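You operate a simulated robot arm through the tools that you are given. There is no shell and no other tool. Be economical: measure what you need, move in short steps, check, and stop when the job is done.

You are at the controls of a simulated two-armed robot. One attempt, no reset.

## Task
Pick up the Lime carton from the stack of flat cartons with one hand, pass it to the other hand and put it on the top of the empty pallets. Set down upright: carton.

The check looks at the end state, three seconds after you hand in, the way a careful person would. Anything else that was tipped, shoved, dropped, spilled or broken makes it a failure.

## Robot
Two 7-joint arms with two-finger parallel grippers on one trunk, on a base that drives. Base frame: it is fixed to the floor where the robot stands at the start and does not move with it; the origin is under the middle of the robot, x ahead of it, y to its left, z up. Units: mm, degrees, N and s.
The left shoulder is at the start at [50, 168, 907], the right one opposite. With the tool pointing down near the work surface each hand reaches from about 100 to 640 mm from the robot's upright axis, wherever it stands, measured 20 degrees to its own side. Places, roughly: top of the empty pallets [200, 3300, 600]. Payload 1.57 kg a hand.
Tool frame (each hand has its own): the origin (TCP) lies between the finger pads and is the grasp point; the fingertips stand 30 mm ahead of it; z points along the fingers, y is the line along which they close. Largest opening 80 mm; finger width 17, thickness 12; the body of the gripper, 40 by 82 mm, starts 80 mm behind the TCP.
Orientation is that of the tool frame in the base frame, as a unit quaternion [w, x, y, z]. With the fingers straight down and closing along the base's y, the tool's x points along the base's -x, its y along +y and its z along -z.

## Interface
- The arms move only by the tool drive_tool. It takes "left_series", "right_series" or both (then of equal length, played together; a hand with none holds still); each is one flat list of numbers, 7 for each row, row after row: the opening, from 0 (shut) to 1 (fully open), then the shift along the base's x, y, z in units of 200 mm (1.0 is 200 mm), then the turn, a rotation vector about the base's x, y, z in units of 60 degrees (1.0 is 60 degrees). In form: [hand, x, y, z, rx, ry, rz, hand, x, y, z, rx, ry, rz, ...]. A call has 1 to 12 rows; each row is the pose to reach, as a shift and turn from the pose commanded when the call began. A call with a number of a shift or a turn outside -1 to 1 is refused whole. Each row takes 0.2 s and may step no farther than 50 mm and 8.6 degrees from the row before; otherwise, or with a gripper value out of range, the whole call is refused. A pose out of reach is approached as far as the arm can. The call stops where the force on the tool passes 40 N (or 10 N more than at its start, if that is more) or the arm is blocked; 0.2 s more then pass. The fingers move at their own pace (about 45 mm/s each) and stop on an object; they squeeze with about 21 N. The grip force told is the motor's: it shows also when the fingers shut on nothing. Time passes only in rows, and 0.2 s behind the last, so rows that repeat a pose let the fingers close. The reply holds the time, the measured pose of the TCP, the force on the tool along the base axes, the opening and the grip force, in the units named above and with some noise, with the torque about the TCP (base axes, N m) and any sound that the robot's microphone picked up.
- Cameras (640 x 400 px; columns grow to the right, rows downward): "scene" is now at [105.6, -48.4, 1102.5]; the picture's right is [-0.47, -0.88, 0.00], its down [-0.64, 0.34, -0.69] and it looks along [0.61, -0.32, -0.73] (base axes); focal length 257 px, centre (320, 200). "left" rides on the left gripper at [72, 7, -122] in its tool frame; the picture's right is [-0.09, 1.00, 0.00], its down [-0.84, -0.08, -0.54] and it looks along [-0.54, -0.05, 0.84] (tool axes); focal length 238 px, centre (320, 200). "right" rides on the right gripper at [72, -7, -122] in its tool frame; the picture's right is [0.09, 1.00, 0.00], its down [-0.84, 0.08, -0.54] and it looks along [-0.54, 0.05, 0.84] (tool axes); focal length 238 px, centre (320, 200). There is no depth. A picture from a camera that has moved, and an enlarged one, comes with that camera's place and axes in the base frame and with its lens. The place of the scene camera against the robot may be out by one fixed shift of up to 12 mm in any direction.
- snapshot(camera): a new picture of that camera. The clock stands still meanwhile.
- move_column(by): slides the trunk up (or, below 0, down) by that many mm; the arms and the scene camera ride with it, the base frame stays. It gives what a move gives, with no picture.
- base_move(legs): drives the robot by 1 to 6 legs, each [ahead, left, turn to the left] in mm, mm and degrees, along the robot's own axes; the way and the turn of a leg run together, so that a leg with both is an arc; at most 1500 mm and 180 degrees a leg. The arms and the cameras ride along, it lands a little off, and it stops where it bumps. It gives what a move gives.
- turn_head(pan, tilt): turns the head with the scene camera to pan (to the left, within 80 degrees either way) and tilt (down, from -29 to 69), counted from straight ahead of the robot. It gives what a move gives.
- inspect(camera, box): a new picture of the part [left, top, right, bottom] of that camera's present view, enlarged. The clock stands still meanwhile.
- finish_job(): hands the job in; it is judged then, once.

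Go step by step. Nothing tells you exact positions but the pictures and the camera data: compare them with the known pose of the tool, close in by small moves and look again before you grip or let go. The budget is 120 turns and 100 pictures, counting those below and the enlarged ones. Unless the task says otherwise, let go and move clear before handing in, and close with one line.

The tools are called after "Request:" as a command line: name --argument value ..., lists and objects as JSON in quotes. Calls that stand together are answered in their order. drive_tool: Moves the arms, as the interface text tells. Its arguments: {"type":"object","properties":{"left_series":{"type":"array"},"right_series":{"type":"array"}},"required":[]} The other tools are called the same way: move_column (by) slides the trunk up or down; base_move (legs) drives the base; turn_head (pan, tilt) turns the head that bears the scene camera; snapshot (camera) takes a picture; inspect (camera, box) takes an enlarged picture of a part of a camera's view; finish_job () hands the job in.

At the start:

```text
t: 0.0
left_position: [281.9, -41.1, 732.9]
left_tool_rot: [0.0, 0.0, 1.0, 0.0]
left_wrist_force: [-0.6, -0.3, 0.4]
left_moment: [0.02, 0.03, -0.01]
left_gripper_width: 80.1
left_finger_force: 0.1
right_position: [317.9, -374.4, 802.7]
right_tool_rot: [0.0, 0.001, 1.0, 0.0]
right_wrist_force: [-0.1, -0.4, -0.6]
right_moment: [0.0, 0.02, -0.02]
right_gripper_width: 79.9
right_finger_force: 0.1
trunk travel left (down, up): [-75.0, 368.0]
robot x, y, heading: [-1.6, 1.3, 0.1]
head pan, tilt: [-28.0, 46.6]
```

scene: 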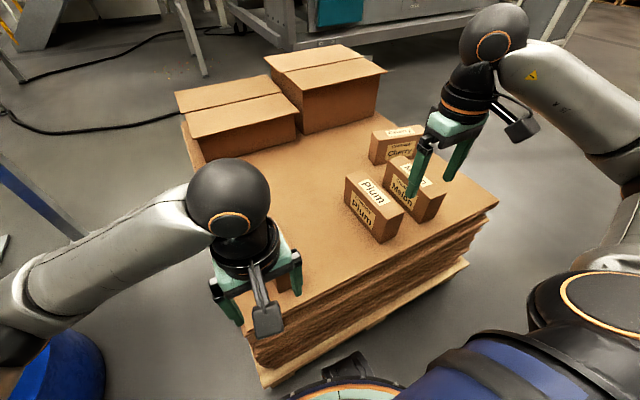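
right: 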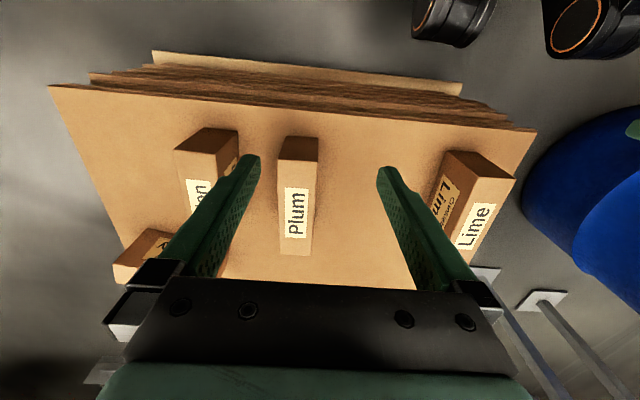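
left: 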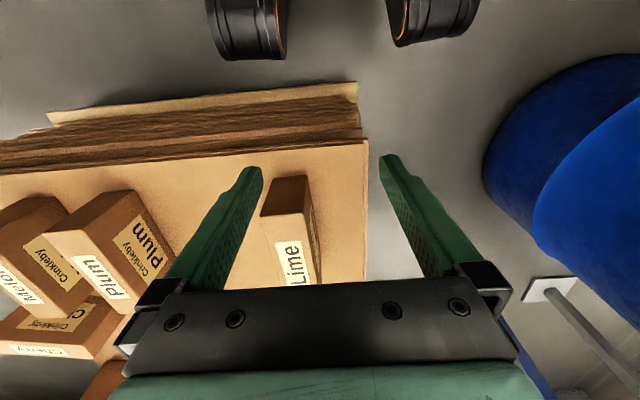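

The Lime carton stands on the cardboard stack, under the left hand. I'll look closer to measure it.

Request:
inspect --camera "left" --box '[220, 150, 380, 300]'

Request:
inspect --camera "right" --box '[400, 130, 540, 280]'

Request:
turn_head --pan 80 --tilt 15

Request:
snapshot --camera "scene"

```text
2.67 times, centred on (300, 225) of left
camera zoom: at [207.6, -35.2, 854.2], right [0.09, 1.0, 0.0], down [0.84, -0.08, 0.54], along [0.54, -0.05, -0.84], focal length 636 px, centre (373, 133)
```

zoom: 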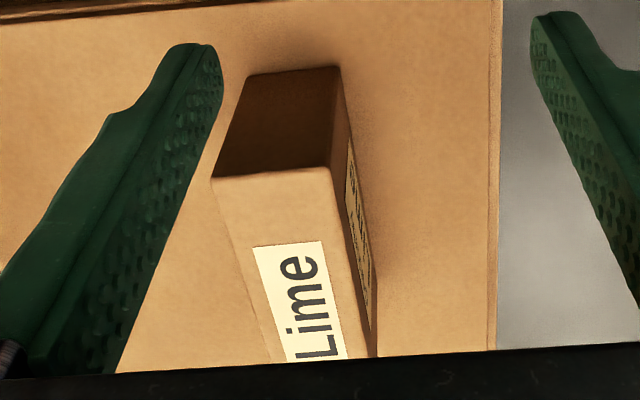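

```text
2.67 times, centred on (470, 205) of right
camera zoom: at [245.7, -380.7, 924.0], right [-0.09, 1.0, 0.0], down [0.84, 0.08, 0.54], along [0.54, 0.05, -0.84], focal length 636 px, centre (-80, 187)
```

zoom: 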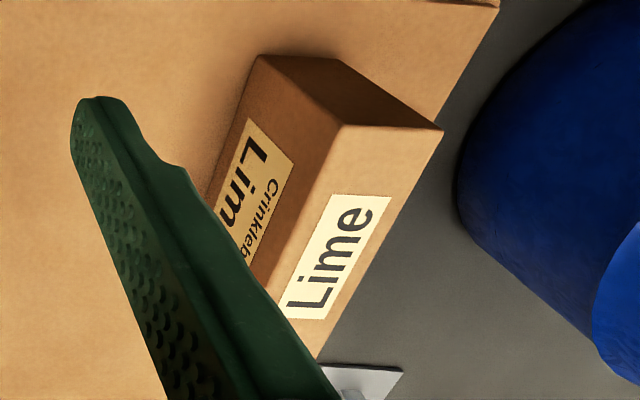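

```text
t: 1.9
left_position: [281.0, -42.8, 732.2]
left_tool_rot: [0.001, 0.0, 1.0, 0.0]
left_wrist_force: [-0.1, -0.2, 0.4]
left_moment: [-0.02, 0.03, 0.03]
left_gripper_width: 79.7
left_finger_force: 0.1
right_position: [317.6, -375.2, 801.8]
right_tool_rot: [0.0, 0.0, 1.0, 0.0]
right_wrist_force: [-0.5, 0.2, 0.2]
right_moment: [0.0, 0.04, -0.01]
right_gripper_width: 80.0
right_finger_force: 0.0
trunk travel left (down, up): [-75.0, 368.0]
robot x, y, heading: [-1.3, -1.7, -0.0]
head pan, tilt: [80.0, 15.0]
```

```text
94 pictures are left
camera scene: at [51.2, 81.2, 1151.5], right [0.98, -0.17, 0.0], down [-0.05, -0.26, -0.97], along [0.17, 0.95, -0.26], focal length 257 px, centre (320, 200)
```

scene: 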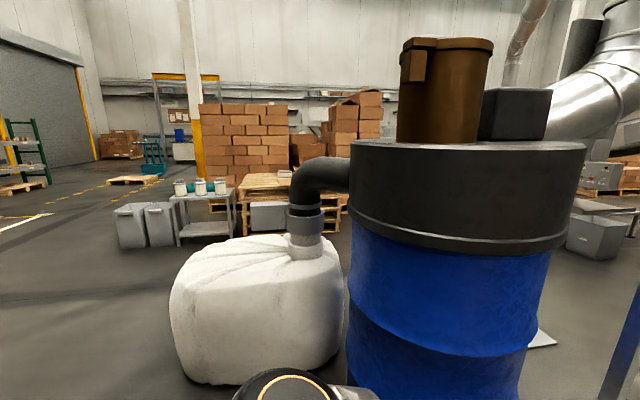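

Lime measures about 58 mm wide in y (centre y≈-101) with its top at z≈607, its bottom at about 500 and its near face at x≈387. I still need its length and yaw, so I'll raise the left hand and look again.

Request:
drive_tool --left_series '[1, 0, -0.1, 0.2, 0, 0, 0, 1, 0, -0.25, 0.4, 0, 0, 0, 1, 0, -0.25, 0.6, 0, 0, 0]'

Request:
turn_head --pan -15 --tilt 50

Request:
snapshot --camera "left"

Request:
snapshot --camera "scene"

```text
t: 2.7
left_position: [282.5, -90.1, 852.6]
left_tool_rot: [0.0, 0.0, 1.0, 0.0]
left_wrist_force: [1.0, -0.1, -0.1]
left_moment: [0.01, 0.03, 0.03]
left_gripper_width: 79.9
left_finger_force: 0.0
right_position: [318.1, -374.8, 803.1]
right_tool_rot: [-0.001, 0.0, 1.0, 0.0]
right_wrist_force: [0.2, 0.2, -0.1]
right_moment: [-0.03, -0.02, 0.02]
right_gripper_width: 80.1
right_finger_force: 0.0
trunk travel left (down, up): [-75.0, 368.0]
robot x, y, heading: [3.6, 2.1, -0.1]
head pan, tilt: [80.0, 15.0]
```

```text
t: 4.4
left_position: [282.1, -91.3, 851.4]
left_tool_rot: [0.0, 0.0, 1.0, 0.0]
left_wrist_force: [-0.6, 0.9, -0.8]
left_moment: [0.03, 0.03, 0.02]
left_gripper_width: 79.8
left_finger_force: 0.1
right_position: [318.0, -374.0, 801.7]
right_tool_rot: [0.0, 0.0, 1.0, 0.001]
right_wrist_force: [0.2, -0.2, -0.1]
right_moment: [-0.03, 0.0, -0.02]
right_gripper_width: 79.9
right_finger_force: 0.1
trunk travel left (down, up): [-75.0, 368.0]
robot x, y, heading: [-1.7, 3.3, 0.2]
head pan, tilt: [-15.0, 50.0]
```

```text
93 pictures are left
camera left: at [208.6, -84.4, 973.6], right [0.09, 1.0, 0.0], down [0.84, -0.08, 0.54], along [0.54, -0.05, -0.84], focal length 238 px, centre (320, 200)
```

left: 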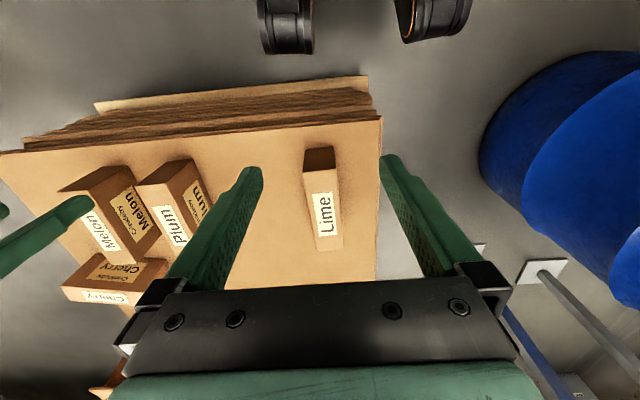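

```text
92 pictures are left
camera scene: at [109.3, -30.7, 1097.8], right [-0.26, -0.97, 0.0], down [-0.74, 0.2, -0.64], along [0.62, -0.17, -0.77], focal length 257 px, centre (320, 200)
```

scene: 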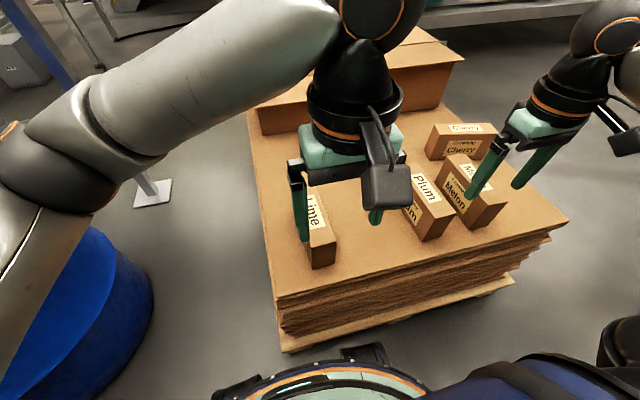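

Request:
inspect --camera "left" --box '[260, 135, 388, 265]'

```text
3.08 times, centred on (324, 200) of left
camera zoom: at [208.6, -84.4, 973.6], right [0.09, 1.0, 0.0], down [0.84, -0.08, 0.54], along [0.54, -0.05, -0.84], focal length 733 px, centre (308, 200)
```

zoom: 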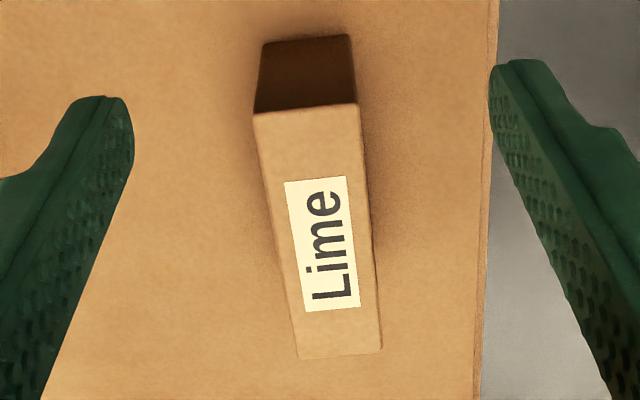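

Lime is about 188 × 57 × 107 mm, centred at roughly (479, -98), with a yaw of about +2°. I'll pick it with the left hand tilted 30°, near the robot-side end. That leaves the far half free for the right hand.

Request:
drive_tool --left_series '[1, 0.09, -0.01, -0.17, 0.002, -0.1, 0.007, 1, 0.18, -0.02, -0.34, 0.004, -0.2, 0.014, 1, 0.27, -0.03, -0.51, 0.006, -0.3, 0.021, 1, 0.36, -0.035, -0.68, 0.008, -0.4, 0.028, 1, 0.44, -0.04, -0.855, 0.009, -0.5, 0.033]'

Request:
snapshot --camera "left"

Request:
snapshot --camera "scene"

```text
t: 5.6
left_position: [369.2, -98.5, 679.0]
left_tool_rot: [0.26, -0.017, 0.966, 0.005]
left_wrist_force: [-0.4, -0.2, -0.3]
left_moment: [-0.02, 0.02, 0.02]
left_gripper_width: 79.9
left_finger_force: 0.1
right_position: [317.0, -373.4, 801.7]
right_tool_rot: [0.0, 0.0, 1.0, 0.0]
right_wrist_force: [0.5, -0.3, -0.5]
right_moment: [-0.04, 0.01, -0.01]
right_gripper_width: 79.8
right_finger_force: 0.0
trunk travel left (down, up): [-75.0, 368.0]
robot x, y, heading: [1.6, 2.6, -0.1]
head pan, tilt: [-15.0, 50.0]
```

```text
90 pictures are left
camera left: at [243.6, -96.8, 749.2], right [0.04, 1.0, 0.05], down [0.45, -0.06, 0.89], along [0.89, -0.02, -0.46], focal length 238 px, centre (320, 200)
```

left: 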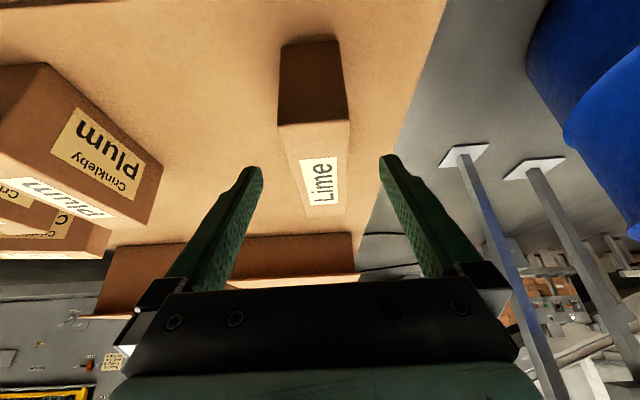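

```text
89 pictures are left
camera scene: at [109.2, -30.7, 1097.8], right [-0.26, -0.97, 0.0], down [-0.74, 0.2, -0.64], along [0.62, -0.17, -0.77], focal length 257 px, centre (320, 200)
```

scene: 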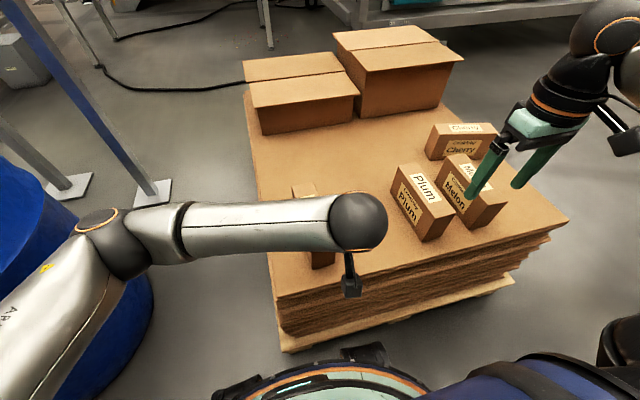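

The hand is well aligned, so I'll advance along the tool axis, checking for contact.

Request:
drive_tool --left_series '[1, 0.088, 0, -0.151, 0, 0, 0, 1, 0.175, 0, -0.303, 0, 0, 0, 1, 0.262, 0, -0.454, 0, 0, 0, 1, 0.35, -0.003, -0.6, 0, 0, 0]'

Request:
snapshot --camera "left"

```text
t: 6.6
left_position: [438.9, -100.5, 561.0]
left_tool_rot: [0.258, -0.017, 0.966, 0.005]
left_wrist_force: [-0.6, 0.2, -0.1]
left_moment: [0.0, -0.01, 0.02]
left_gripper_width: 80.1
left_finger_force: 0.0
right_position: [317.8, -374.7, 800.5]
right_tool_rot: [0.0, 0.0, 1.0, 0.0]
right_wrist_force: [0.1, -0.1, 0.9]
right_moment: [0.01, 0.0, 0.01]
right_gripper_width: 80.2
right_finger_force: 0.1
trunk travel left (down, up): [-75.0, 368.0]
robot x, y, heading: [-0.4, 0.0, 0.2]
head pan, tilt: [-15.0, 50.0]
```

```text
88 pictures are left
camera left: at [314.2, -98.1, 630.0], right [0.04, 1.0, 0.05], down [0.46, -0.06, 0.89], along [0.89, -0.02, -0.46], focal length 238 px, centre (320, 200)
```

left: 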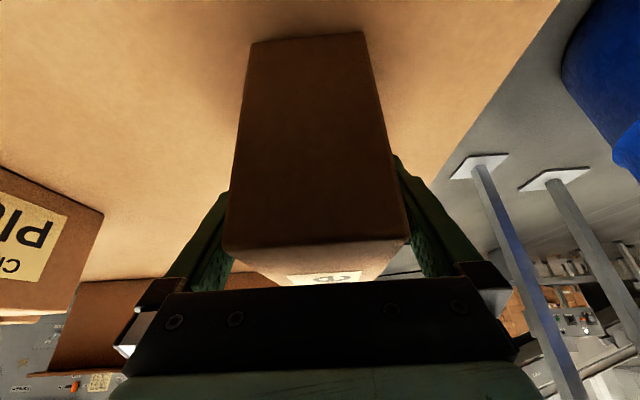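

The fingers straddle the carton. I'll close them.

Request:
drive_tool --left_series '[0, 0, 0, 0, 0, 0, 0, 0, 0, 0, 0, 0, 0, 0, 0, 0, 0, 0, 0, 0, 0, 0, 0, 0, 0, 0, 0, 0]'

Request:
drive_tool --left_series '[0, 0, 0, 0.02, 0, 0, 0, 0, 0, 0, 0.05, 0, 0, 0, 0, 0, 0, 0.1, 0, 0, 0]'

Request:
snapshot --camera "left"

Request:
snapshot --camera "right"

```text
t: 7.6
left_position: [438.8, -100.5, 560.3]
left_tool_rot: [0.258, -0.017, 0.966, 0.005]
left_wrist_force: [0.9, 0.1, -0.7]
left_moment: [-0.02, -0.02, 0.01]
left_gripper_width: 59.6
left_finger_force: 20.8
right_position: [318.6, -374.2, 802.2]
right_tool_rot: [0.0, 0.0, 1.0, 0.0]
right_wrist_force: [0.0, -0.8, 0.5]
right_moment: [0.01, 0.02, 0.01]
right_gripper_width: 80.3
right_finger_force: 0.2
trunk travel left (down, up): [-75.0, 368.0]
robot x, y, heading: [-0.3, -1.7, -0.2]
head pan, tilt: [-15.0, 50.0]
```

```text
t: 8.4
left_position: [438.9, -101.4, 579.9]
left_tool_rot: [0.258, -0.018, 0.966, 0.006]
left_wrist_force: [1.1, -0.1, -3.6]
left_moment: [0.02, 0.13, 0.0]
left_gripper_width: 60.0
left_finger_force: 20.8
right_position: [318.6, -375.3, 801.6]
right_tool_rot: [0.001, 0.0, 1.0, 0.0]
right_wrist_force: [0.3, -0.1, -0.4]
right_moment: [-0.05, 0.02, 0.02]
right_gripper_width: 79.9
right_finger_force: 0.1
trunk travel left (down, up): [-75.0, 368.0]
robot x, y, heading: [-1.5, 1.0, 0.2]
head pan, tilt: [-15.0, 50.0]
```

```text
87 pictures are left
camera left: at [313.6, -99.4, 650.1], right [0.04, 1.0, 0.05], down [0.46, -0.06, 0.89], along [0.89, -0.02, -0.46], focal length 238 px, centre (320, 200)
```

left: 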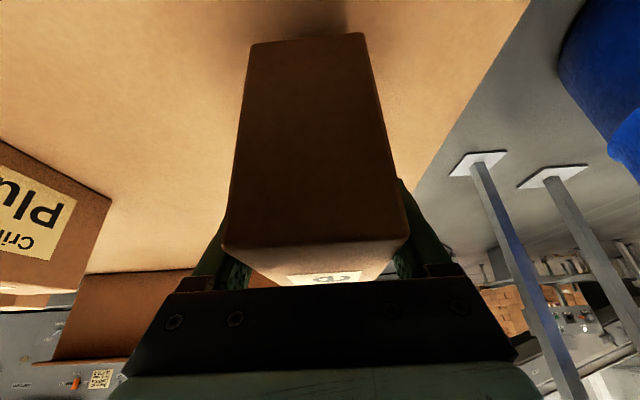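

```text
86 pictures are left
camera right: at [245.9, -380.8, 923.9], right [-0.09, 1.0, 0.0], down [0.84, 0.08, 0.54], along [0.54, 0.05, -0.84], focal length 238 px, centre (320, 200)
```

right: 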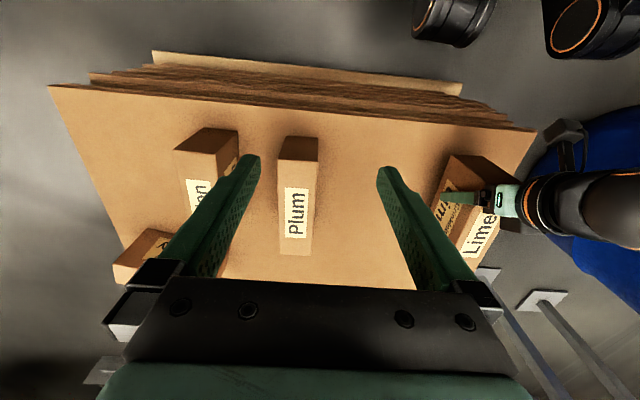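

The carton is lifted cleanly and weighs about 0.35 kg. I'll raise it well clear.

Request:
drive_tool --left_series '[0, 0, 0, 0.2, 0, 0, 0, 0, -0.03, 0.05, 0.4, 0, 0, 0, 0, -0.06, 0.15, 0.6, 0, 0, 0, 0, -0.1, 0.25, 0.8, 0, 0, 0, 0, -0.15, 0.4, 1.0, 0, 0, 0]'

Request:
drive_tool --left_series '[0, 0, 0.03, 0.05, 0, 0, -0.13, 0, 0, 0.07, 0.1, 0, 0, -0.26, 0, 0, 0.1, 0.1, 0, 0, -0.39, 0, 0, 0.15, 0.1, 0, 0, -0.52, 0, 0, 0.2, 0.1, 0, 0, -0.65, 0, 0, 0.25, 0.1, 0, 0, -0.78]'

Request:
snapshot --camera "scene"

```text
refused: row 5 steps farther than a row can; nothing moved
```

```text
t: 9.8
left_position: [439.2, -51.0, 602.3]
left_tool_rot: [0.239, 0.369, 0.893, -0.099]
left_wrist_force: [-0.5, 0.1, -3.4]
left_moment: [0.14, 0.09, 0.02]
left_gripper_width: 59.6
left_finger_force: 20.8
right_position: [318.8, -373.6, 800.9]
right_tool_rot: [0.0, 0.0, 1.0, 0.0]
right_wrist_force: [0.1, -1.2, -0.4]
right_moment: [0.0, -0.01, 0.0]
right_gripper_width: 79.9
right_finger_force: 0.0
trunk travel left (down, up): [-75.0, 368.0]
robot x, y, heading: [0.6, 1.3, 0.0]
head pan, tilt: [-15.0, 50.0]
```

```text
85 pictures are left
camera scene: at [109.5, -30.8, 1097.7], right [-0.26, -0.97, 0.0], down [-0.74, 0.2, -0.64], along [0.62, -0.17, -0.77], focal length 257 px, centre (320, 200)
```

scene: 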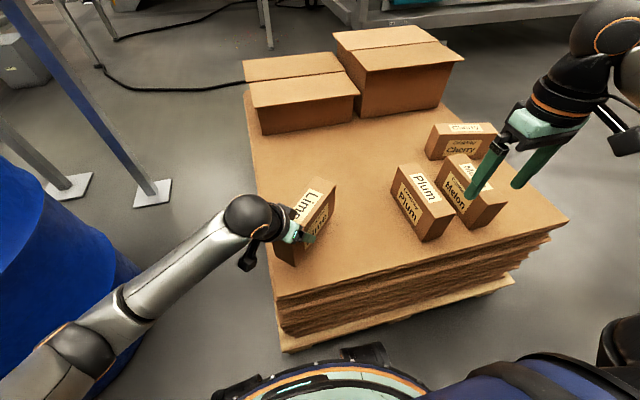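

The lift call was refused because one row stepped too far, and the yaw ran at low height instead. Nothing was touched: the carton is 40 mm clear. I'll lift it now.

Request:
drive_tool --left_series '[0, 0, 0, 0.2, 0, 0, 0, 0, 0, 0, 0.4, 0, 0, 0, 0, -0.05, 0.05, 0.6, 0, 0, 0, 0, -0.1, 0.1, 0.8, 0, 0, 0, 0, -0.15, 0.15, 1.0, 0, 0, 0]'

```text
t: 11.0
left_position: [408.1, -23.2, 802.6]
left_tool_rot: [0.24, 0.367, 0.893, -0.098]
left_wrist_force: [0.2, -0.2, -4.3]
left_moment: [0.11, 0.16, 0.01]
left_gripper_width: 59.8
left_finger_force: 20.9
right_position: [317.5, -373.6, 801.0]
right_tool_rot: [-0.001, 0.0, 1.0, 0.0]
right_wrist_force: [0.4, 0.1, -0.4]
right_moment: [-0.02, -0.03, -0.01]
right_gripper_width: 80.0
right_finger_force: 0.0
trunk travel left (down, up): [-75.0, 368.0]
robot x, y, heading: [1.5, 1.0, 0.3]
head pan, tilt: [-15.0, 50.0]
```

Next I'll finish the left yaw to -90°. At the same time I'll start raising the right hand and turning it +45°.

Request:
drive_tool --left_series '[0, 0, 0.03, 0, 0, 0, -0.125, 0, 0, 0.07, 0, 0, 0, -0.25, 0, 0, 0.1, 0, 0, 0, -0.375, 0, 0, 0.15, 0, 0, 0, -0.5, 0, 0, 0.2, 0, 0, 0, -0.625, 0, 0, 0.25, 0, 0, 0, -0.75]' --right_series '[1, 0, 0, 0.1, 0, 0, 0.125, 1, 0, 0, 0.2, 0, 0, 0.25, 1, 0, 0, 0.3, 0, 0, 0.375, 1, 0, 0, 0.4, 0, 0, 0.5, 1, 0, 0, 0.5, 0, 0, 0.625, 1, 0, 0, 0.6, 0, 0, 0.75]'

Request:
turn_head --pan -15 --tilt 35

Request:
snapshot --camera "scene"

```text
t: 12.4
left_position: [408.9, 28.5, 802.0]
left_tool_rot: [0.184, 0.682, 0.684, -0.183]
left_wrist_force: [0.5, 0.5, -3.3]
left_moment: [0.13, 0.04, 0.01]
left_gripper_width: 59.9
left_finger_force: 20.4
right_position: [301.8, -313.0, 906.4]
right_tool_rot: [0.0, -0.382, 0.924, -0.001]
right_wrist_force: [0.7, -0.4, 0.4]
right_moment: [0.01, 0.03, -0.02]
right_gripper_width: 80.0
right_finger_force: 0.0
right hand out of reach, approached as far as the arm can: row 5, 6
trunk travel left (down, up): [-75.0, 368.0]
robot x, y, heading: [-2.7, -4.0, -0.1]
head pan, tilt: [-15.0, 50.0]
```

```text
t: 13.1
left_position: [409.1, 28.6, 801.3]
left_tool_rot: [0.183, 0.682, 0.684, -0.183]
left_wrist_force: [-0.9, -0.4, -2.8]
left_moment: [0.11, -0.01, 0.0]
left_gripper_width: 60.0
left_finger_force: 21.1
right_position: [301.4, -312.9, 905.6]
right_tool_rot: [0.0, -0.381, 0.925, 0.0]
right_wrist_force: [-0.6, 0.0, -0.4]
right_moment: [0.02, -0.03, 0.01]
right_gripper_width: 80.2
right_finger_force: 0.1
trunk travel left (down, up): [-75.0, 368.0]
robot x, y, heading: [3.2, -0.9, -0.0]
head pan, tilt: [-15.0, 35.0]
```

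```text
84 pictures are left
camera scene: at [120.2, -33.6, 1119.4], right [-0.26, -0.97, 0.0], down [-0.55, 0.15, -0.82], along [0.79, -0.21, -0.57], focal length 257 px, centre (320, 200)
```

scene: 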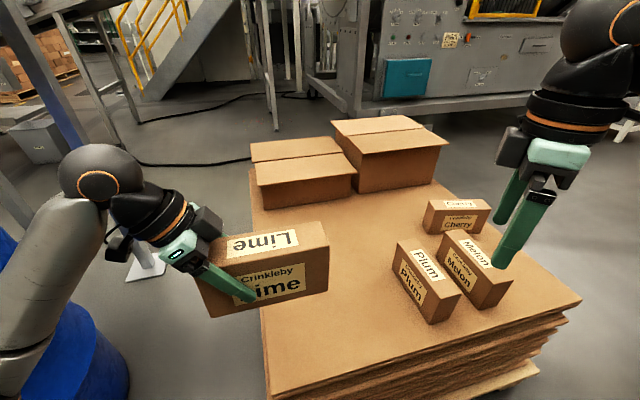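

The right hand neared its height limit. I'll lower the left hand 60 mm and continue the right hand's yaw at a lower height.

Request:
drive_tool --left_series '[0, 0, 0, -0.05, 0, 0, 0, 0, 0, 0, -0.1, 0, 0, 0, 0, 0, 0, -0.15, 0, 0, 0, 0, 0, 0, -0.2, 0, 0, 0, 0, 0, 0, -0.25, 0, 0, 0, 0, 0, 0, -0.3, 0, 0, 0]' --right_series '[1, 0, 0.05, -0.1, 0, 0, 0.125, 1, 0.05, 0.1, -0.2, 0, 0, 0.25, 1, 0.1, 0.15, -0.2, 0, 0, 0.375, 1, 0.15, 0.2, -0.2, 0, 0, 0.5, 1, 0.2, 0.25, -0.2, 0, 0, 0.625, 1, 0.25, 0.3, -0.2, 0, 0, 0.75]'

Request:
snapshot --camera "scene"

Request:
snapshot --camera "right"

```text
t: 14.5
left_position: [409.6, 30.4, 742.6]
left_tool_rot: [0.184, 0.682, 0.684, -0.183]
left_wrist_force: [0.7, -0.5, -3.9]
left_moment: [0.15, 0.01, 0.0]
left_gripper_width: 60.2
left_finger_force: 21.1
right_position: [261.1, -165.3, 849.9]
right_tool_rot: [0.0, -0.707, 0.707, 0.0]
right_wrist_force: [-0.1, 0.3, 0.9]
right_moment: [0.06, 0.02, 0.03]
right_gripper_width: 79.8
right_finger_force: 0.1
right hand out of reach, approached as far as the arm can: row 1, 2, 3, 4, 5, 6
trunk travel left (down, up): [-75.0, 368.0]
robot x, y, heading: [1.0, 1.2, 0.1]
head pan, tilt: [-15.0, 35.0]
```

```text
83 pictures are left
camera scene: at [120.2, -33.6, 1119.4], right [-0.26, -0.97, 0.0], down [-0.55, 0.15, -0.82], along [0.79, -0.21, -0.57], focal length 257 px, centre (320, 200)
```

scene: 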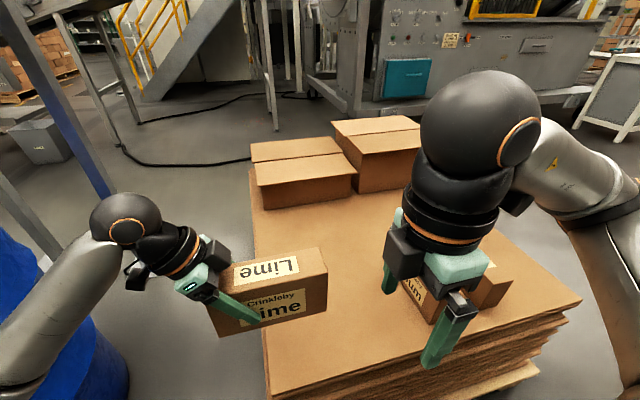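

```text
82 pictures are left
camera right: at [267.3, -237.3, 971.0], right [-1.0, -0.09, 0.0], down [-0.08, 0.84, 0.54], along [-0.05, 0.54, -0.84], focal length 238 px, centre (320, 200)
```

right: 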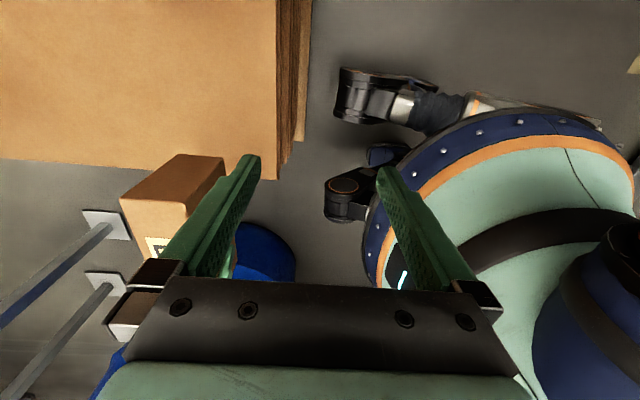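

The right hand's reach is limited this high up. I'll raise the trunk 130 mm and then work lower relative to the shoulders.

Request:
move_column --by 130

Request:
drive_tool --left_series '[0, 0, 0, -0.1, 0, 0, 0, 0, 0, 0, -0.2, 0, 0, 0, 0, 0, 0, -0.3, 0, 0, 0, 0, 0, 0, -0.4, 0, 0, 0, 0, 0, 0, -0.5, 0, 0, 0, 0, 0, 0, -0.55, 0, 0, 0]' --right_series '[1, 0, 0, -0.1, 0, 0, 0, 1, 0, 0, -0.2, 0, 0, 0, 1, 0, 0, -0.3, 0, 0, 0, 1, 0, 0, -0.4, 0, 0, 0, 1, 0, 0, -0.45, 0, 0, 0, 1, 0, 0, -0.45, 0, 0, 0]'

```text
t: 16.1
left_position: [410.0, 30.3, 871.1]
left_tool_rot: [0.183, 0.682, 0.684, -0.183]
left_wrist_force: [-0.3, 0.2, -3.6]
left_moment: [0.11, -0.01, 0.01]
left_gripper_width: 59.6
left_finger_force: 21.3
right_position: [261.0, -165.1, 978.8]
right_tool_rot: [-0.001, -0.707, 0.708, 0.0]
right_wrist_force: [0.1, -0.2, -0.1]
right_moment: [0.01, -0.01, 0.03]
right_gripper_width: 80.0
right_finger_force: 0.0
trunk travel left (down, up): [-205.0, 238.0]
robot x, y, heading: [-2.2, 1.3, -0.0]
head pan, tilt: [-15.0, 35.0]
```

```text
t: 17.5
left_position: [411.7, 30.0, 761.2]
left_tool_rot: [0.183, 0.683, 0.683, -0.183]
left_wrist_force: [0.9, 0.6, -3.8]
left_moment: [0.15, 0.01, 0.0]
left_gripper_width: 59.8
left_finger_force: 21.3
right_position: [258.3, -162.8, 898.8]
right_tool_rot: [0.001, -0.706, 0.708, 0.0]
right_wrist_force: [0.4, 0.2, 0.1]
right_moment: [-0.03, 0.0, -0.03]
right_gripper_width: 80.3
right_finger_force: 0.1
right hand out of reach, approached as far as the arm can: row 5, 6
trunk travel left (down, up): [-205.0, 238.0]
robot x, y, heading: [1.4, -1.4, -0.0]
head pan, tilt: [-15.0, 35.0]
```

Request:
drive_tool --right_series '[1, 0.2, 0, 0, 0, 0, 0, 1, 0.4, 0, 0, 0, 0, 0, 1, 0.6, 0, -0.05, 0, 0, 0, 1, 0.7, 0, -0.1, 0, 0, 0]'

Request:
snapshot --camera "scene"

```text
t: 18.5
left_position: [412.0, 30.1, 762.0]
left_tool_rot: [0.184, 0.682, 0.684, -0.183]
left_wrist_force: [-0.5, 0.4, -3.0]
left_moment: [0.17, 0.0, 0.0]
left_gripper_width: 59.9
left_finger_force: 20.8
right_position: [258.7, -162.4, 900.3]
right_tool_rot: [0.0, -0.706, 0.709, -0.001]
right_wrist_force: [-0.2, 0.9, 0.0]
right_moment: [-0.01, 0.01, -0.01]
right_gripper_width: 80.1
right_finger_force: 0.0
right hand out of reach, approached as far as the arm can: row 1, 2, 3, 4
trunk travel left (down, up): [-205.0, 238.0]
robot x, y, heading: [-0.3, -0.1, 0.2]
head pan, tilt: [-15.0, 35.0]
```

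```text
81 pictures are left
camera scene: at [120.2, -33.6, 1249.4], right [-0.26, -0.97, 0.0], down [-0.55, 0.15, -0.82], along [0.79, -0.21, -0.57], focal length 257 px, centre (320, 200)
```

scene: 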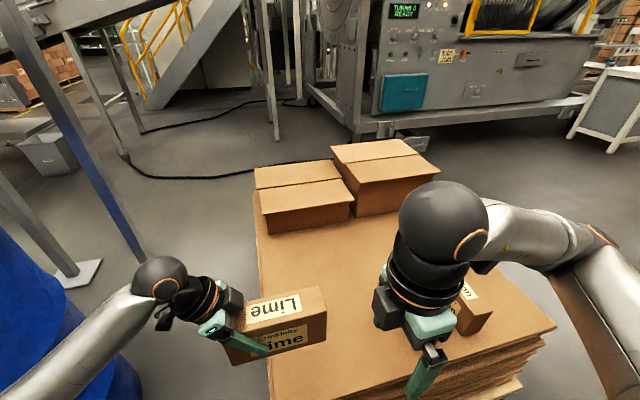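

The right arm seems to be at a joint limit in this configuration. I'll undo half the yaw, move it outward and down, and then check its freedom.

Request:
drive_tool --right_series '[1, 0, -0.1, 0, 0, 0, -0.125, 1, 0.05, -0.2, 0, 0, 0, -0.25, 1, 0.1, -0.35, 0, 0, 0, -0.375, 1, 0.2, -0.5, 0, 0, 0, -0.5, 1, 0.3, -0.6, -0.05, 0, 0, -0.625, 1, 0.4, -0.7, -0.1, 0, 0, -0.75, 1, 0.5, -0.7, -0.2, 0, 0, -0.75]'

```text
t: 20.1
left_position: [410.1, 30.6, 762.8]
left_tool_rot: [0.183, 0.682, 0.684, -0.182]
left_wrist_force: [0.7, 0.0, -3.8]
left_moment: [0.16, -0.05, 0.01]
left_gripper_width: 60.0
left_finger_force: 20.7
right_position: [352.6, -298.1, 867.7]
right_tool_rot: [0.001, -0.376, 0.927, 0.0]
right_wrist_force: [0.5, -1.5, 0.2]
right_moment: [0.01, 0.06, 0.01]
right_gripper_width: 80.0
right_finger_force: 0.1
right hand out of reach, approached as far as the arm can: row 7
trunk travel left (down, up): [-205.0, 238.0]
robot x, y, heading: [-0.5, 0.9, -0.1]
head pan, tilt: [-15.0, 35.0]
```

Request:
drive_tool --right_series '[1, 0, 0, 0, 0, 0, -0.125, 1, 0, 0, 0, 0, 0, -0.25, 1, 0, 0, 0, 0, 0, -0.375, 1, 0, 0, 0, 0, 0, -0.5, 1, 0, 0, -0.1, 0, 0, -0.625, 1, 0, 0, -0.2, 0, 0, -0.75]'

Request:
drive_tool --right_series '[1, 0, 0, -0.1, 0, -0.125, 0, 1, 0, 0, -0.2, 0, -0.25, 0, 1, 0, 0, -0.3, 0, -0.375, 0, 1, 0, 0, -0.4, 0, -0.5, 0]'

```text
t: 21.5
left_position: [410.6, 28.7, 763.4]
left_tool_rot: [0.183, 0.682, 0.684, -0.183]
left_wrist_force: [-1.2, -0.1, -2.7]
left_moment: [0.15, -0.01, 0.01]
left_gripper_width: 59.7
left_finger_force: 21.3
right_position: [353.9, -298.3, 826.5]
right_tool_rot: [-0.001, 0.002, 1.0, -0.001]
right_wrist_force: [0.1, 0.0, 0.2]
right_moment: [0.02, 0.0, 0.0]
right_gripper_width: 80.0
right_finger_force: 0.0
trunk travel left (down, up): [-205.0, 238.0]
robot x, y, heading: [1.3, 2.4, -0.2]
head pan, tilt: [-15.0, 35.0]
```

```text
t: 22.5
left_position: [410.5, 30.0, 762.3]
left_tool_rot: [0.184, 0.682, 0.684, -0.183]
left_wrist_force: [0.6, -0.4, -4.4]
left_moment: [0.18, -0.02, 0.01]
left_gripper_width: 60.0
left_finger_force: 21.3
right_position: [351.5, -296.3, 746.1]
right_tool_rot: [0.259, 0.002, 0.966, 0.0]
right_wrist_force: [0.4, -0.8, -0.1]
right_moment: [0.03, 0.02, -0.03]
right_gripper_width: 80.0
right_finger_force: 0.2
trunk travel left (down, up): [-205.0, 238.0]
robot x, y, heading: [-0.1, -3.1, -0.2]
head pan, tilt: [-15.0, 35.0]
```

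That works. Next I'll yaw the tilted right hand +90° in two steps.

Request:
drive_tool --right_series '[1, 0.05, 0, 0, 0, 0, 0.125, 1, 0.1, 0, 0, 0, 0, 0.25, 1, 0.15, 0, 0, 0, 0, 0.375, 1, 0.2, 0, 0, 0, 0, 0.5, 1, 0.25, 0, 0, 0, 0, 0.625, 1, 0.3, 0, 0, 0, 0, 0.75]'

Request:
drive_tool --right_series '[1, 0, 0, 0.05, 0, 0, 0.125, 1, 0, 0, 0.1, 0, 0, 0.25, 1, 0, 0, 0.15, 0, 0, 0.375, 1, 0, 0, 0.2, 0, 0, 0.5, 1, 0, 0, 0.25, 0, 0, 0.625, 1, 0, 0, 0.3, 0, 0, 0.75]'

Request:
snapshot --camera "scene"

Request:
snapshot --camera "right"

```text
t: 23.9
left_position: [410.6, 30.2, 763.1]
left_tool_rot: [0.183, 0.682, 0.685, -0.182]
left_wrist_force: [0.6, -0.5, -3.4]
left_moment: [0.14, 0.02, -0.01]
left_gripper_width: 59.5
left_finger_force: 20.9
right_position: [399.1, -286.4, 745.8]
right_tool_rot: [0.25, -0.291, 0.919, 0.087]
right_wrist_force: [0.0, 0.5, 0.0]
right_moment: [0.0, -0.01, -0.03]
right_gripper_width: 79.9
right_finger_force: 0.0
right hand out of reach, approached as far as the arm can: row 5, 6
trunk travel left (down, up): [-205.0, 238.0]
robot x, y, heading: [0.1, -1.6, 0.2]
head pan, tilt: [-15.0, 35.0]
```

```text
t: 25.3
left_position: [410.0, 30.3, 761.8]
left_tool_rot: [0.183, 0.682, 0.685, -0.182]
left_wrist_force: [0.8, 1.7, -3.2]
left_moment: [0.24, -0.03, -0.02]
left_gripper_width: 59.7
left_finger_force: 21.1
right_position: [332.6, -117.3, 737.4]
right_tool_rot: [0.205, -0.615, 0.745, 0.16]
right_wrist_force: [0.1, -2.1, -0.4]
right_moment: [-0.02, -0.02, -0.09]
right_gripper_width: 79.8
right_finger_force: 0.1
right hand out of reach, approached as far as the arm can: row 1, 2, 3, 4, 5, 6
trunk travel left (down, up): [-205.0, 238.0]
robot x, y, heading: [0.7, 3.4, -0.0]
head pan, tilt: [-15.0, 35.0]
```

```text
80 pictures are left
camera scene: at [120.4, -33.4, 1249.4], right [-0.26, -0.97, 0.0], down [-0.55, 0.15, -0.82], along [0.79, -0.21, -0.57], focal length 257 px, centre (320, 200)
```

scene: 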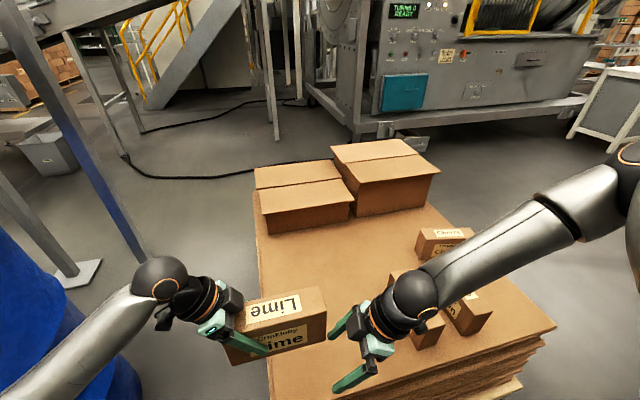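

```text
79 pictures are left
camera right: at [314.3, -239.8, 807.3], right [-0.99, 0.11, -0.06], down [0.0, 0.46, 0.89], along [0.13, 0.88, -0.46], focal length 238 px, centre (320, 200)
```

right: 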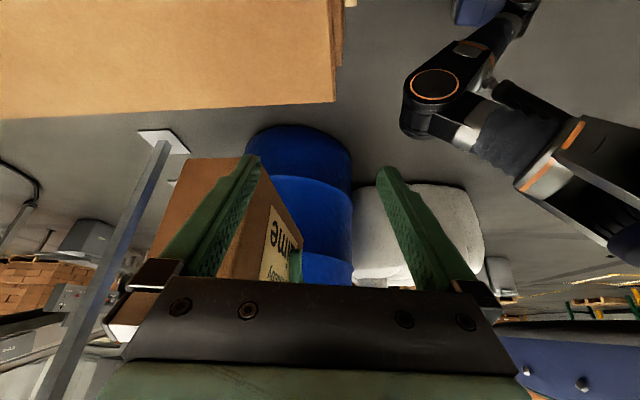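

The right hand is close to the carton. I'll back off a little and rise so I can come in from above.

Request:
drive_tool --right_series '[1, -0.1, -0.05, 0, 0, 0, 0, 1, -0.1, -0.05, 0.2, 0, 0, 0, 1, -0.1, -0.05, 0.4, 0, 0, 0, 1, -0.1, -0.05, 0.6, 0, 0, 0]'

Request:
snapshot --camera "scene"

```text
t: 26.3
left_position: [410.4, 30.0, 761.6]
left_tool_rot: [0.183, 0.682, 0.684, -0.183]
left_wrist_force: [0.2, 0.3, -2.8]
left_moment: [0.17, 0.01, -0.04]
left_gripper_width: 60.0
left_finger_force: 21.3
right_position: [280.1, -96.6, 824.2]
right_tool_rot: [0.197, -0.619, 0.74, 0.174]
right_wrist_force: [0.3, -0.5, 0.9]
right_moment: [0.0, -0.01, 0.03]
right_gripper_width: 79.9
right_finger_force: 0.0
right hand out of reach, approached as far as the arm can: row 1, 2, 3, 4
trunk travel left (down, up): [-205.0, 238.0]
robot x, y, heading: [3.9, 2.0, -0.1]
head pan, tilt: [-15.0, 35.0]
```

```text
78 pictures are left
camera scene: at [119.9, -33.8, 1249.5], right [-0.26, -0.97, 0.0], down [-0.55, 0.15, -0.82], along [0.79, -0.21, -0.57], focal length 257 px, centre (320, 200)
```

scene: 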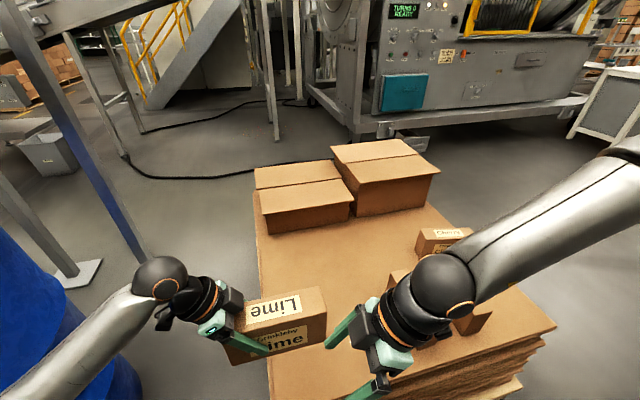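

The right arm can't make the full +90° yaw from this side. I'll change the plan: the carton's long side will point ahead, the left hand (leaning back) will keep the near end, and the right hand at yaw 0 will take the far end from above. First I'll undo the right hand's yaw while moving it clear.

Request:
drive_tool --right_series '[1, 0, -0.15, 0, 0, 0, -0.125, 1, 0, -0.3, 0, 0, 0, -0.25, 1, 0, -0.45, 0, 0, 0, -0.375, 1, 0.05, -0.6, 0, 0, 0, -0.5, 1, 0.1, -0.75, 0, 0, 0, -0.625, 1, 0.15, -0.9, 0, 0, 0, -0.75]'

Request:
drive_tool --right_series '[1, 0, -0.1, 0, 0, 0, -0.125, 1, 0, -0.2, 0, 0, 0, -0.25, 1, 0, -0.3, 0, 0, 0, -0.375, 1, 0.05, -0.4, 0, 0, 0, -0.5, 1, 0.1, -0.5, 0, 0, 0, -0.583]'

```text
t: 27.7
left_position: [410.4, 30.8, 762.3]
left_tool_rot: [0.184, 0.682, 0.684, -0.183]
left_wrist_force: [0.1, 0.2, -2.9]
left_moment: [0.14, 0.0, -0.04]
left_gripper_width: 60.0
left_finger_force: 21.2
right_position: [318.0, -284.3, 824.5]
right_tool_rot: [0.249, -0.291, 0.92, 0.086]
right_wrist_force: [1.2, 0.6, -0.2]
right_moment: [0.03, 0.0, -0.03]
right_gripper_width: 79.8
right_finger_force: 0.1
right hand out of reach, approached as far as the arm can: row 1, 2, 3, 4, 5, 6
trunk travel left (down, up): [-205.0, 238.0]
robot x, y, heading: [0.0, -0.2, -0.2]
head pan, tilt: [-15.0, 35.0]
```

```text
t: 28.9
left_position: [412.0, 29.4, 761.9]
left_tool_rot: [0.183, 0.682, 0.684, -0.183]
left_wrist_force: [0.8, 0.2, -1.8]
left_moment: [0.11, 0.0, 0.0]
left_gripper_width: 59.9
left_finger_force: 21.2
right_position: [338.4, -383.5, 824.3]
right_tool_rot: [0.264, 0.001, 0.964, 0.007]
right_wrist_force: [0.4, 0.7, -0.5]
right_moment: [0.01, 0.0, 0.01]
right_gripper_width: 80.1
right_finger_force: 0.0
trunk travel left (down, up): [-205.0, 238.0]
robot x, y, heading: [0.7, 1.2, 0.1]
head pan, tilt: [-15.0, 35.0]
```

Request:
drive_tool --left_series '[0, -0.05, -0.05, 0, 0, 0, 0.125, 0, -0.1, -0.1, 0, 0, 0, 0.25, 0, -0.15, -0.15, 0, 0, 0, 0.375, 0, -0.2, -0.2, 0, 0, 0, 0.5, 0, -0.25, -0.25, 0, 0, 0, 0.625, 0, -0.3, -0.3, 0, 0, 0, 0.75]' --right_series '[1, 0, 0, 0, 0, 0.125, 0, 1, 0, 0, 0, 0, 0.25, 0, 1, 0, 0, 0, 0, 0.375, 0, 1, 0, 0, 0, 0, 0.5, 0, 1, 0, 0, 0, 0, 0.625, 0, 1, 0, 0, 0, 0, 0.75, 0]'

Request:
drive_tool --left_series '[0, 0, -0.03, 0, 0, 0, 0.125, 0, 0, -0.06, 0, 0, 0, 0.25, 0, 0, -0.1, 0, 0, 0, 0.375, 0, 0, -0.13, 0, 0, 0, 0.5, 0, 0, -0.17, 0, 0, 0, 0.625, 0, 0, -0.2, 0, 0, 0, 0.75]'

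Request:
snapshot --camera "scene"

Request:
snapshot --camera "right"

```text
t: 30.3
left_position: [350.8, -29.0, 761.4]
left_tool_rot: [0.24, 0.367, 0.894, -0.098]
left_wrist_force: [-0.2, 0.2, -3.8]
left_moment: [0.08, 0.16, 0.0]
left_gripper_width: 59.9
left_finger_force: 21.2
right_position: [337.5, -383.5, 824.7]
right_tool_rot: [-0.126, 0.002, 0.992, 0.007]
right_wrist_force: [-0.1, 0.3, 1.1]
right_moment: [0.0, 0.01, 0.02]
right_gripper_width: 79.9
right_finger_force: 0.0
trunk travel left (down, up): [-205.0, 238.0]
robot x, y, heading: [4.1, -0.9, -0.0]
head pan, tilt: [-15.0, 35.0]
```

```text
t: 31.8
left_position: [409.8, 21.0, 750.4]
left_tool_rot: [0.316, -0.019, 0.942, 0.11]
left_wrist_force: [0.7, -0.5, -2.8]
left_moment: [0.01, 0.15, 0.01]
left_gripper_width: 59.7
left_finger_force: 20.7
right_position: [338.4, -383.8, 825.0]
right_tool_rot: [-0.126, 0.003, 0.992, 0.008]
right_wrist_force: [-0.4, 0.4, -0.7]
right_moment: [0.03, 0.01, 0.0]
right_gripper_width: 80.3
right_finger_force: 0.0
trunk travel left (down, up): [-205.0, 238.0]
robot x, y, heading: [-2.4, -2.9, 0.0]
head pan, tilt: [-15.0, 35.0]
stopped in row 6 (left hand): the arm was blocked; the commanded pose is now the measured one
```

```text
77 pictures are left
camera scene: at [120.1, -33.7, 1249.5], right [-0.26, -0.97, 0.0], down [-0.55, 0.15, -0.82], along [0.79, -0.21, -0.57], focal length 257 px, centre (320, 200)
```

scene: 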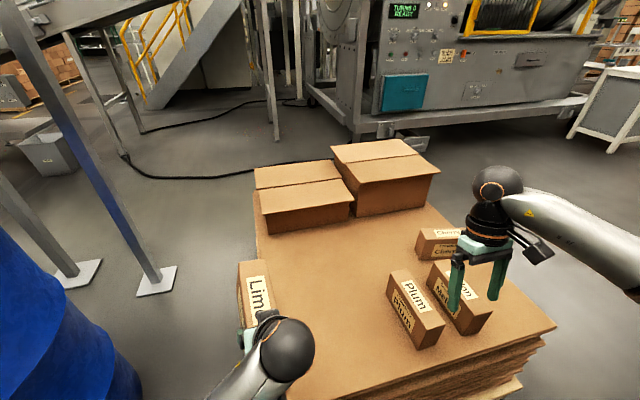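

```text
76 pictures are left
camera right: at [297.8, -391.6, 961.1], right [-0.08, 1.0, 0.04], down [0.95, 0.07, 0.32], along [0.31, 0.06, -0.95], focal length 238 px, centre (320, 200)
```

right: 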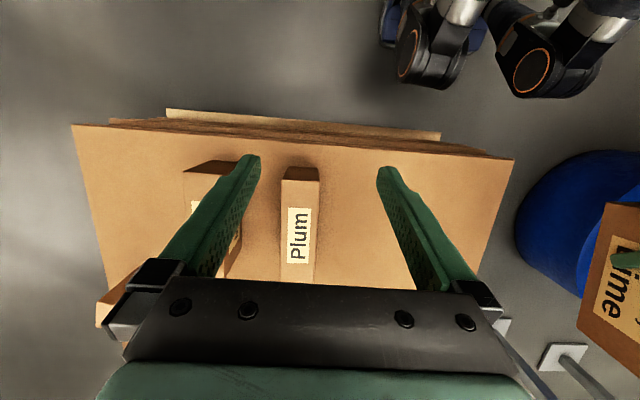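

The left arm hit a limit close in and the carton tilted slightly. I'll move it to the reachable area (x≈440, y≈-50) and restore the upright orientation.

Request:
drive_tool --left_series '[0, 0.08, -0.15, 0, -0.05, 0.03, -0.022, 0, 0.15, -0.3, 0, -0.1, 0.06, -0.045, 0, 0.15, -0.4, 0, -0.15, 0.09, -0.07, 0, 0.15, -0.4, 0, -0.194, 0.117, -0.09]'

Request:
snapshot --camera "right"

Request:
snapshot --camera "scene"

```text
t: 32.4
left_position: [457.5, 48.6, 711.0]
left_tool_rot: [0.283, -0.026, 0.948, 0.145]
left_wrist_force: [0.0, 0.3, -3.7]
left_moment: [-0.02, 0.17, 0.03]
left_gripper_width: 59.8
left_finger_force: 20.8
right_position: [338.1, -383.4, 824.5]
right_tool_rot: [-0.125, 0.003, 0.992, 0.007]
right_wrist_force: [0.5, -0.2, 0.3]
right_moment: [0.0, 0.01, -0.01]
right_gripper_width: 79.8
right_finger_force: 0.1
trunk travel left (down, up): [-205.0, 238.0]
robot x, y, heading: [-0.8, 0.9, -0.1]
head pan, tilt: [-15.0, 35.0]
stopped in row 3 (left hand): the arm was blocked; the commanded pose is now the measured one
```

```text
75 pictures are left
camera right: at [297.8, -391.6, 961.1], right [-0.08, 1.0, 0.04], down [0.95, 0.07, 0.32], along [0.31, 0.06, -0.95], focal length 238 px, centre (320, 200)
```

right: 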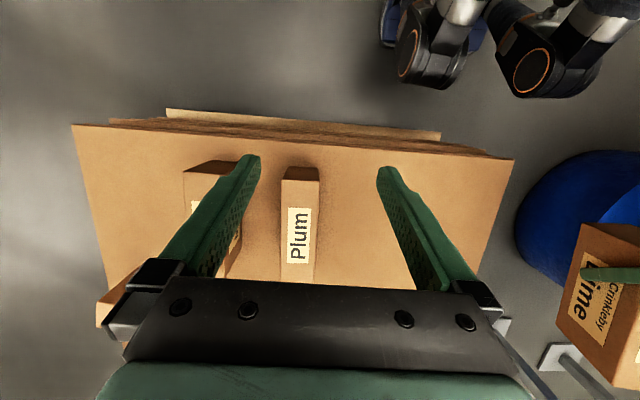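

```text
74 pictures are left
camera scene: at [120.0, -33.6, 1249.5], right [-0.26, -0.97, 0.0], down [-0.55, 0.15, -0.82], along [0.79, -0.21, -0.57], focal length 257 px, centre (320, 200)
```

scene: 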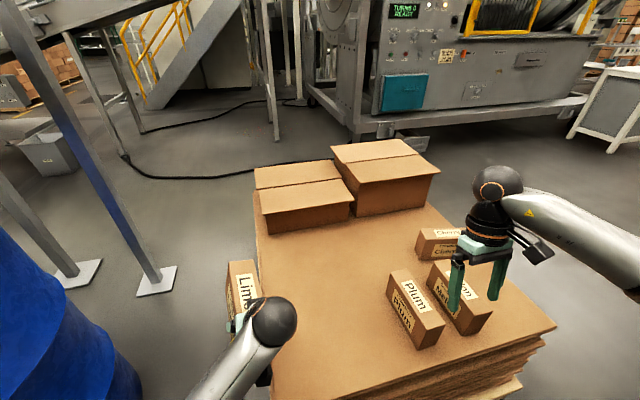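

The arm moved the wrong way and reported a block. I'll look at the left arm itself.

Request:
turn_head --pan 45 --tilt 60

Request:
snapshot --camera "scene"

Request:
snapshot --camera "left"

```text
t: 33.7
left_position: [459.8, 48.9, 711.9]
left_tool_rot: [0.284, -0.026, 0.947, 0.145]
left_wrist_force: [0.1, -1.0, -3.7]
left_moment: [-0.06, 0.1, -0.01]
left_gripper_width: 59.8
left_finger_force: 20.8
right_position: [338.0, -384.7, 825.4]
right_tool_rot: [-0.126, 0.002, 0.992, 0.007]
right_wrist_force: [0.3, 0.0, 0.3]
right_moment: [-0.01, 0.02, 0.0]
right_gripper_width: 79.9
right_finger_force: 0.1
trunk travel left (down, up): [-205.0, 238.0]
robot x, y, heading: [-3.3, -3.1, -0.0]
head pan, tilt: [45.0, 60.0]
```

```text
73 pictures are left
camera scene: at [82.3, 36.3, 1215.2], right [0.71, -0.71, 0.0], down [-0.61, -0.61, -0.5], along [0.35, 0.35, -0.87], focal length 257 px, centre (320, 200)
```

scene: 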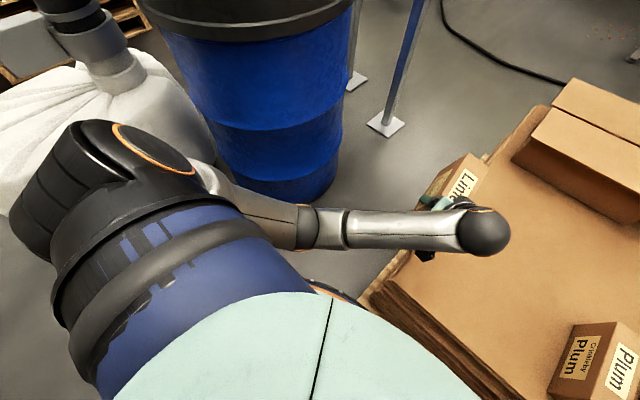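

```text
72 pictures are left
camera left: at [331.6, 21.6, 771.2], right [-0.06, 0.95, 0.31], down [0.42, -0.26, 0.87], along [0.9, 0.18, -0.39], focal length 238 px, centre (320, 200)
```

left: 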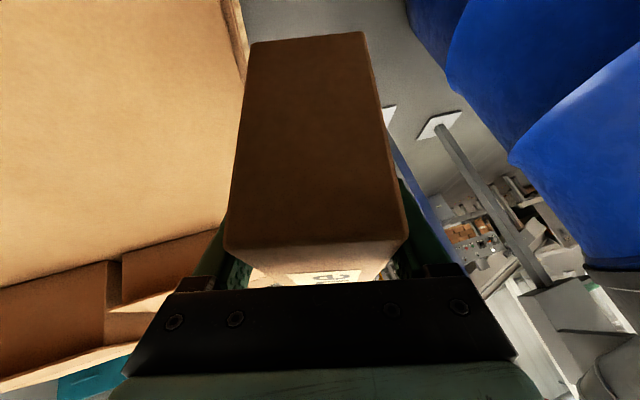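

The left elbow has swung in against the torso. I'll return to the known-good pose, yaw about -45° with the carton upright. The right hand will match that yaw and take the far end.

Request:
drive_tool --left_series '[0, -0.04, -0.02, 0.06, -0.032, 0.022, -0.123, 0, -0.08, -0.05, 0.12, -0.063, 0.044, -0.246, 0, -0.12, -0.1, 0.18, -0.095, 0.066, -0.369, 0, -0.16, -0.17, 0.24, -0.127, 0.087, -0.491, 0, -0.2, -0.23, 0.24, -0.159, 0.109, -0.614, 0, -0.25, -0.29, 0.24, -0.19, 0.131, -0.737, 0, -0.29, -0.345, 0.24, -0.222, 0.153, -0.86]'

Request:
turn_head --pan 0 --tilt 50

Request:
snapshot --camera "scene"

```text
t: 35.3
left_position: [400.4, -20.2, 758.4]
left_tool_rot: [0.239, 0.368, 0.893, -0.098]
left_wrist_force: [0.2, 0.6, -3.1]
left_moment: [0.11, 0.08, -0.03]
left_gripper_width: 60.1
left_finger_force: 21.2
right_position: [337.4, -382.8, 825.6]
right_tool_rot: [-0.126, 0.003, 0.992, 0.007]
right_wrist_force: [0.2, 0.3, -0.6]
right_moment: [0.03, -0.03, 0.03]
right_gripper_width: 79.9
right_finger_force: 0.0
trunk travel left (down, up): [-205.0, 238.0]
robot x, y, heading: [-2.9, 0.6, -0.1]
head pan, tilt: [45.0, 60.0]
```

```text
t: 36.4
left_position: [399.8, -19.9, 759.5]
left_tool_rot: [0.24, 0.366, 0.894, -0.097]
left_wrist_force: [0.9, -0.3, -3.4]
left_moment: [0.1, 0.1, -0.01]
left_gripper_width: 59.8
left_finger_force: 21.3
right_position: [338.0, -383.3, 824.1]
right_tool_rot: [-0.126, 0.003, 0.992, 0.008]
right_wrist_force: [-0.1, 0.4, -0.5]
right_moment: [-0.05, 0.02, 0.01]
right_gripper_width: 80.1
right_finger_force: 0.1
trunk travel left (down, up): [-205.0, 238.0]
robot x, y, heading: [4.1, 1.7, -0.2]
head pan, tilt: [0.0, 50.0]
```

```text
71 pictures are left
camera scene: at [112.1, -10.8, 1227.7], right [0.0, -1.0, 0.0], down [-0.77, 0.0, -0.64], along [0.64, 0.0, -0.77], focal length 257 px, centre (320, 200)
```

scene: 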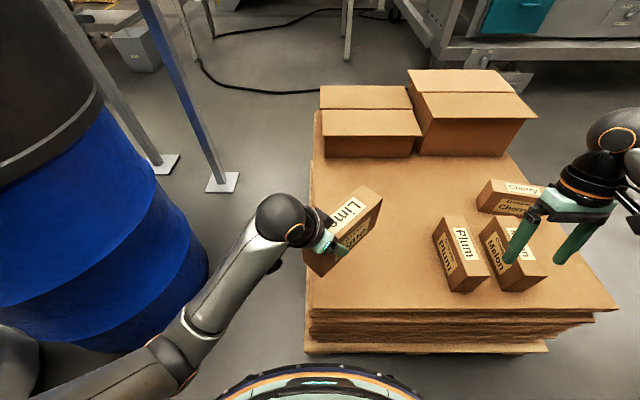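

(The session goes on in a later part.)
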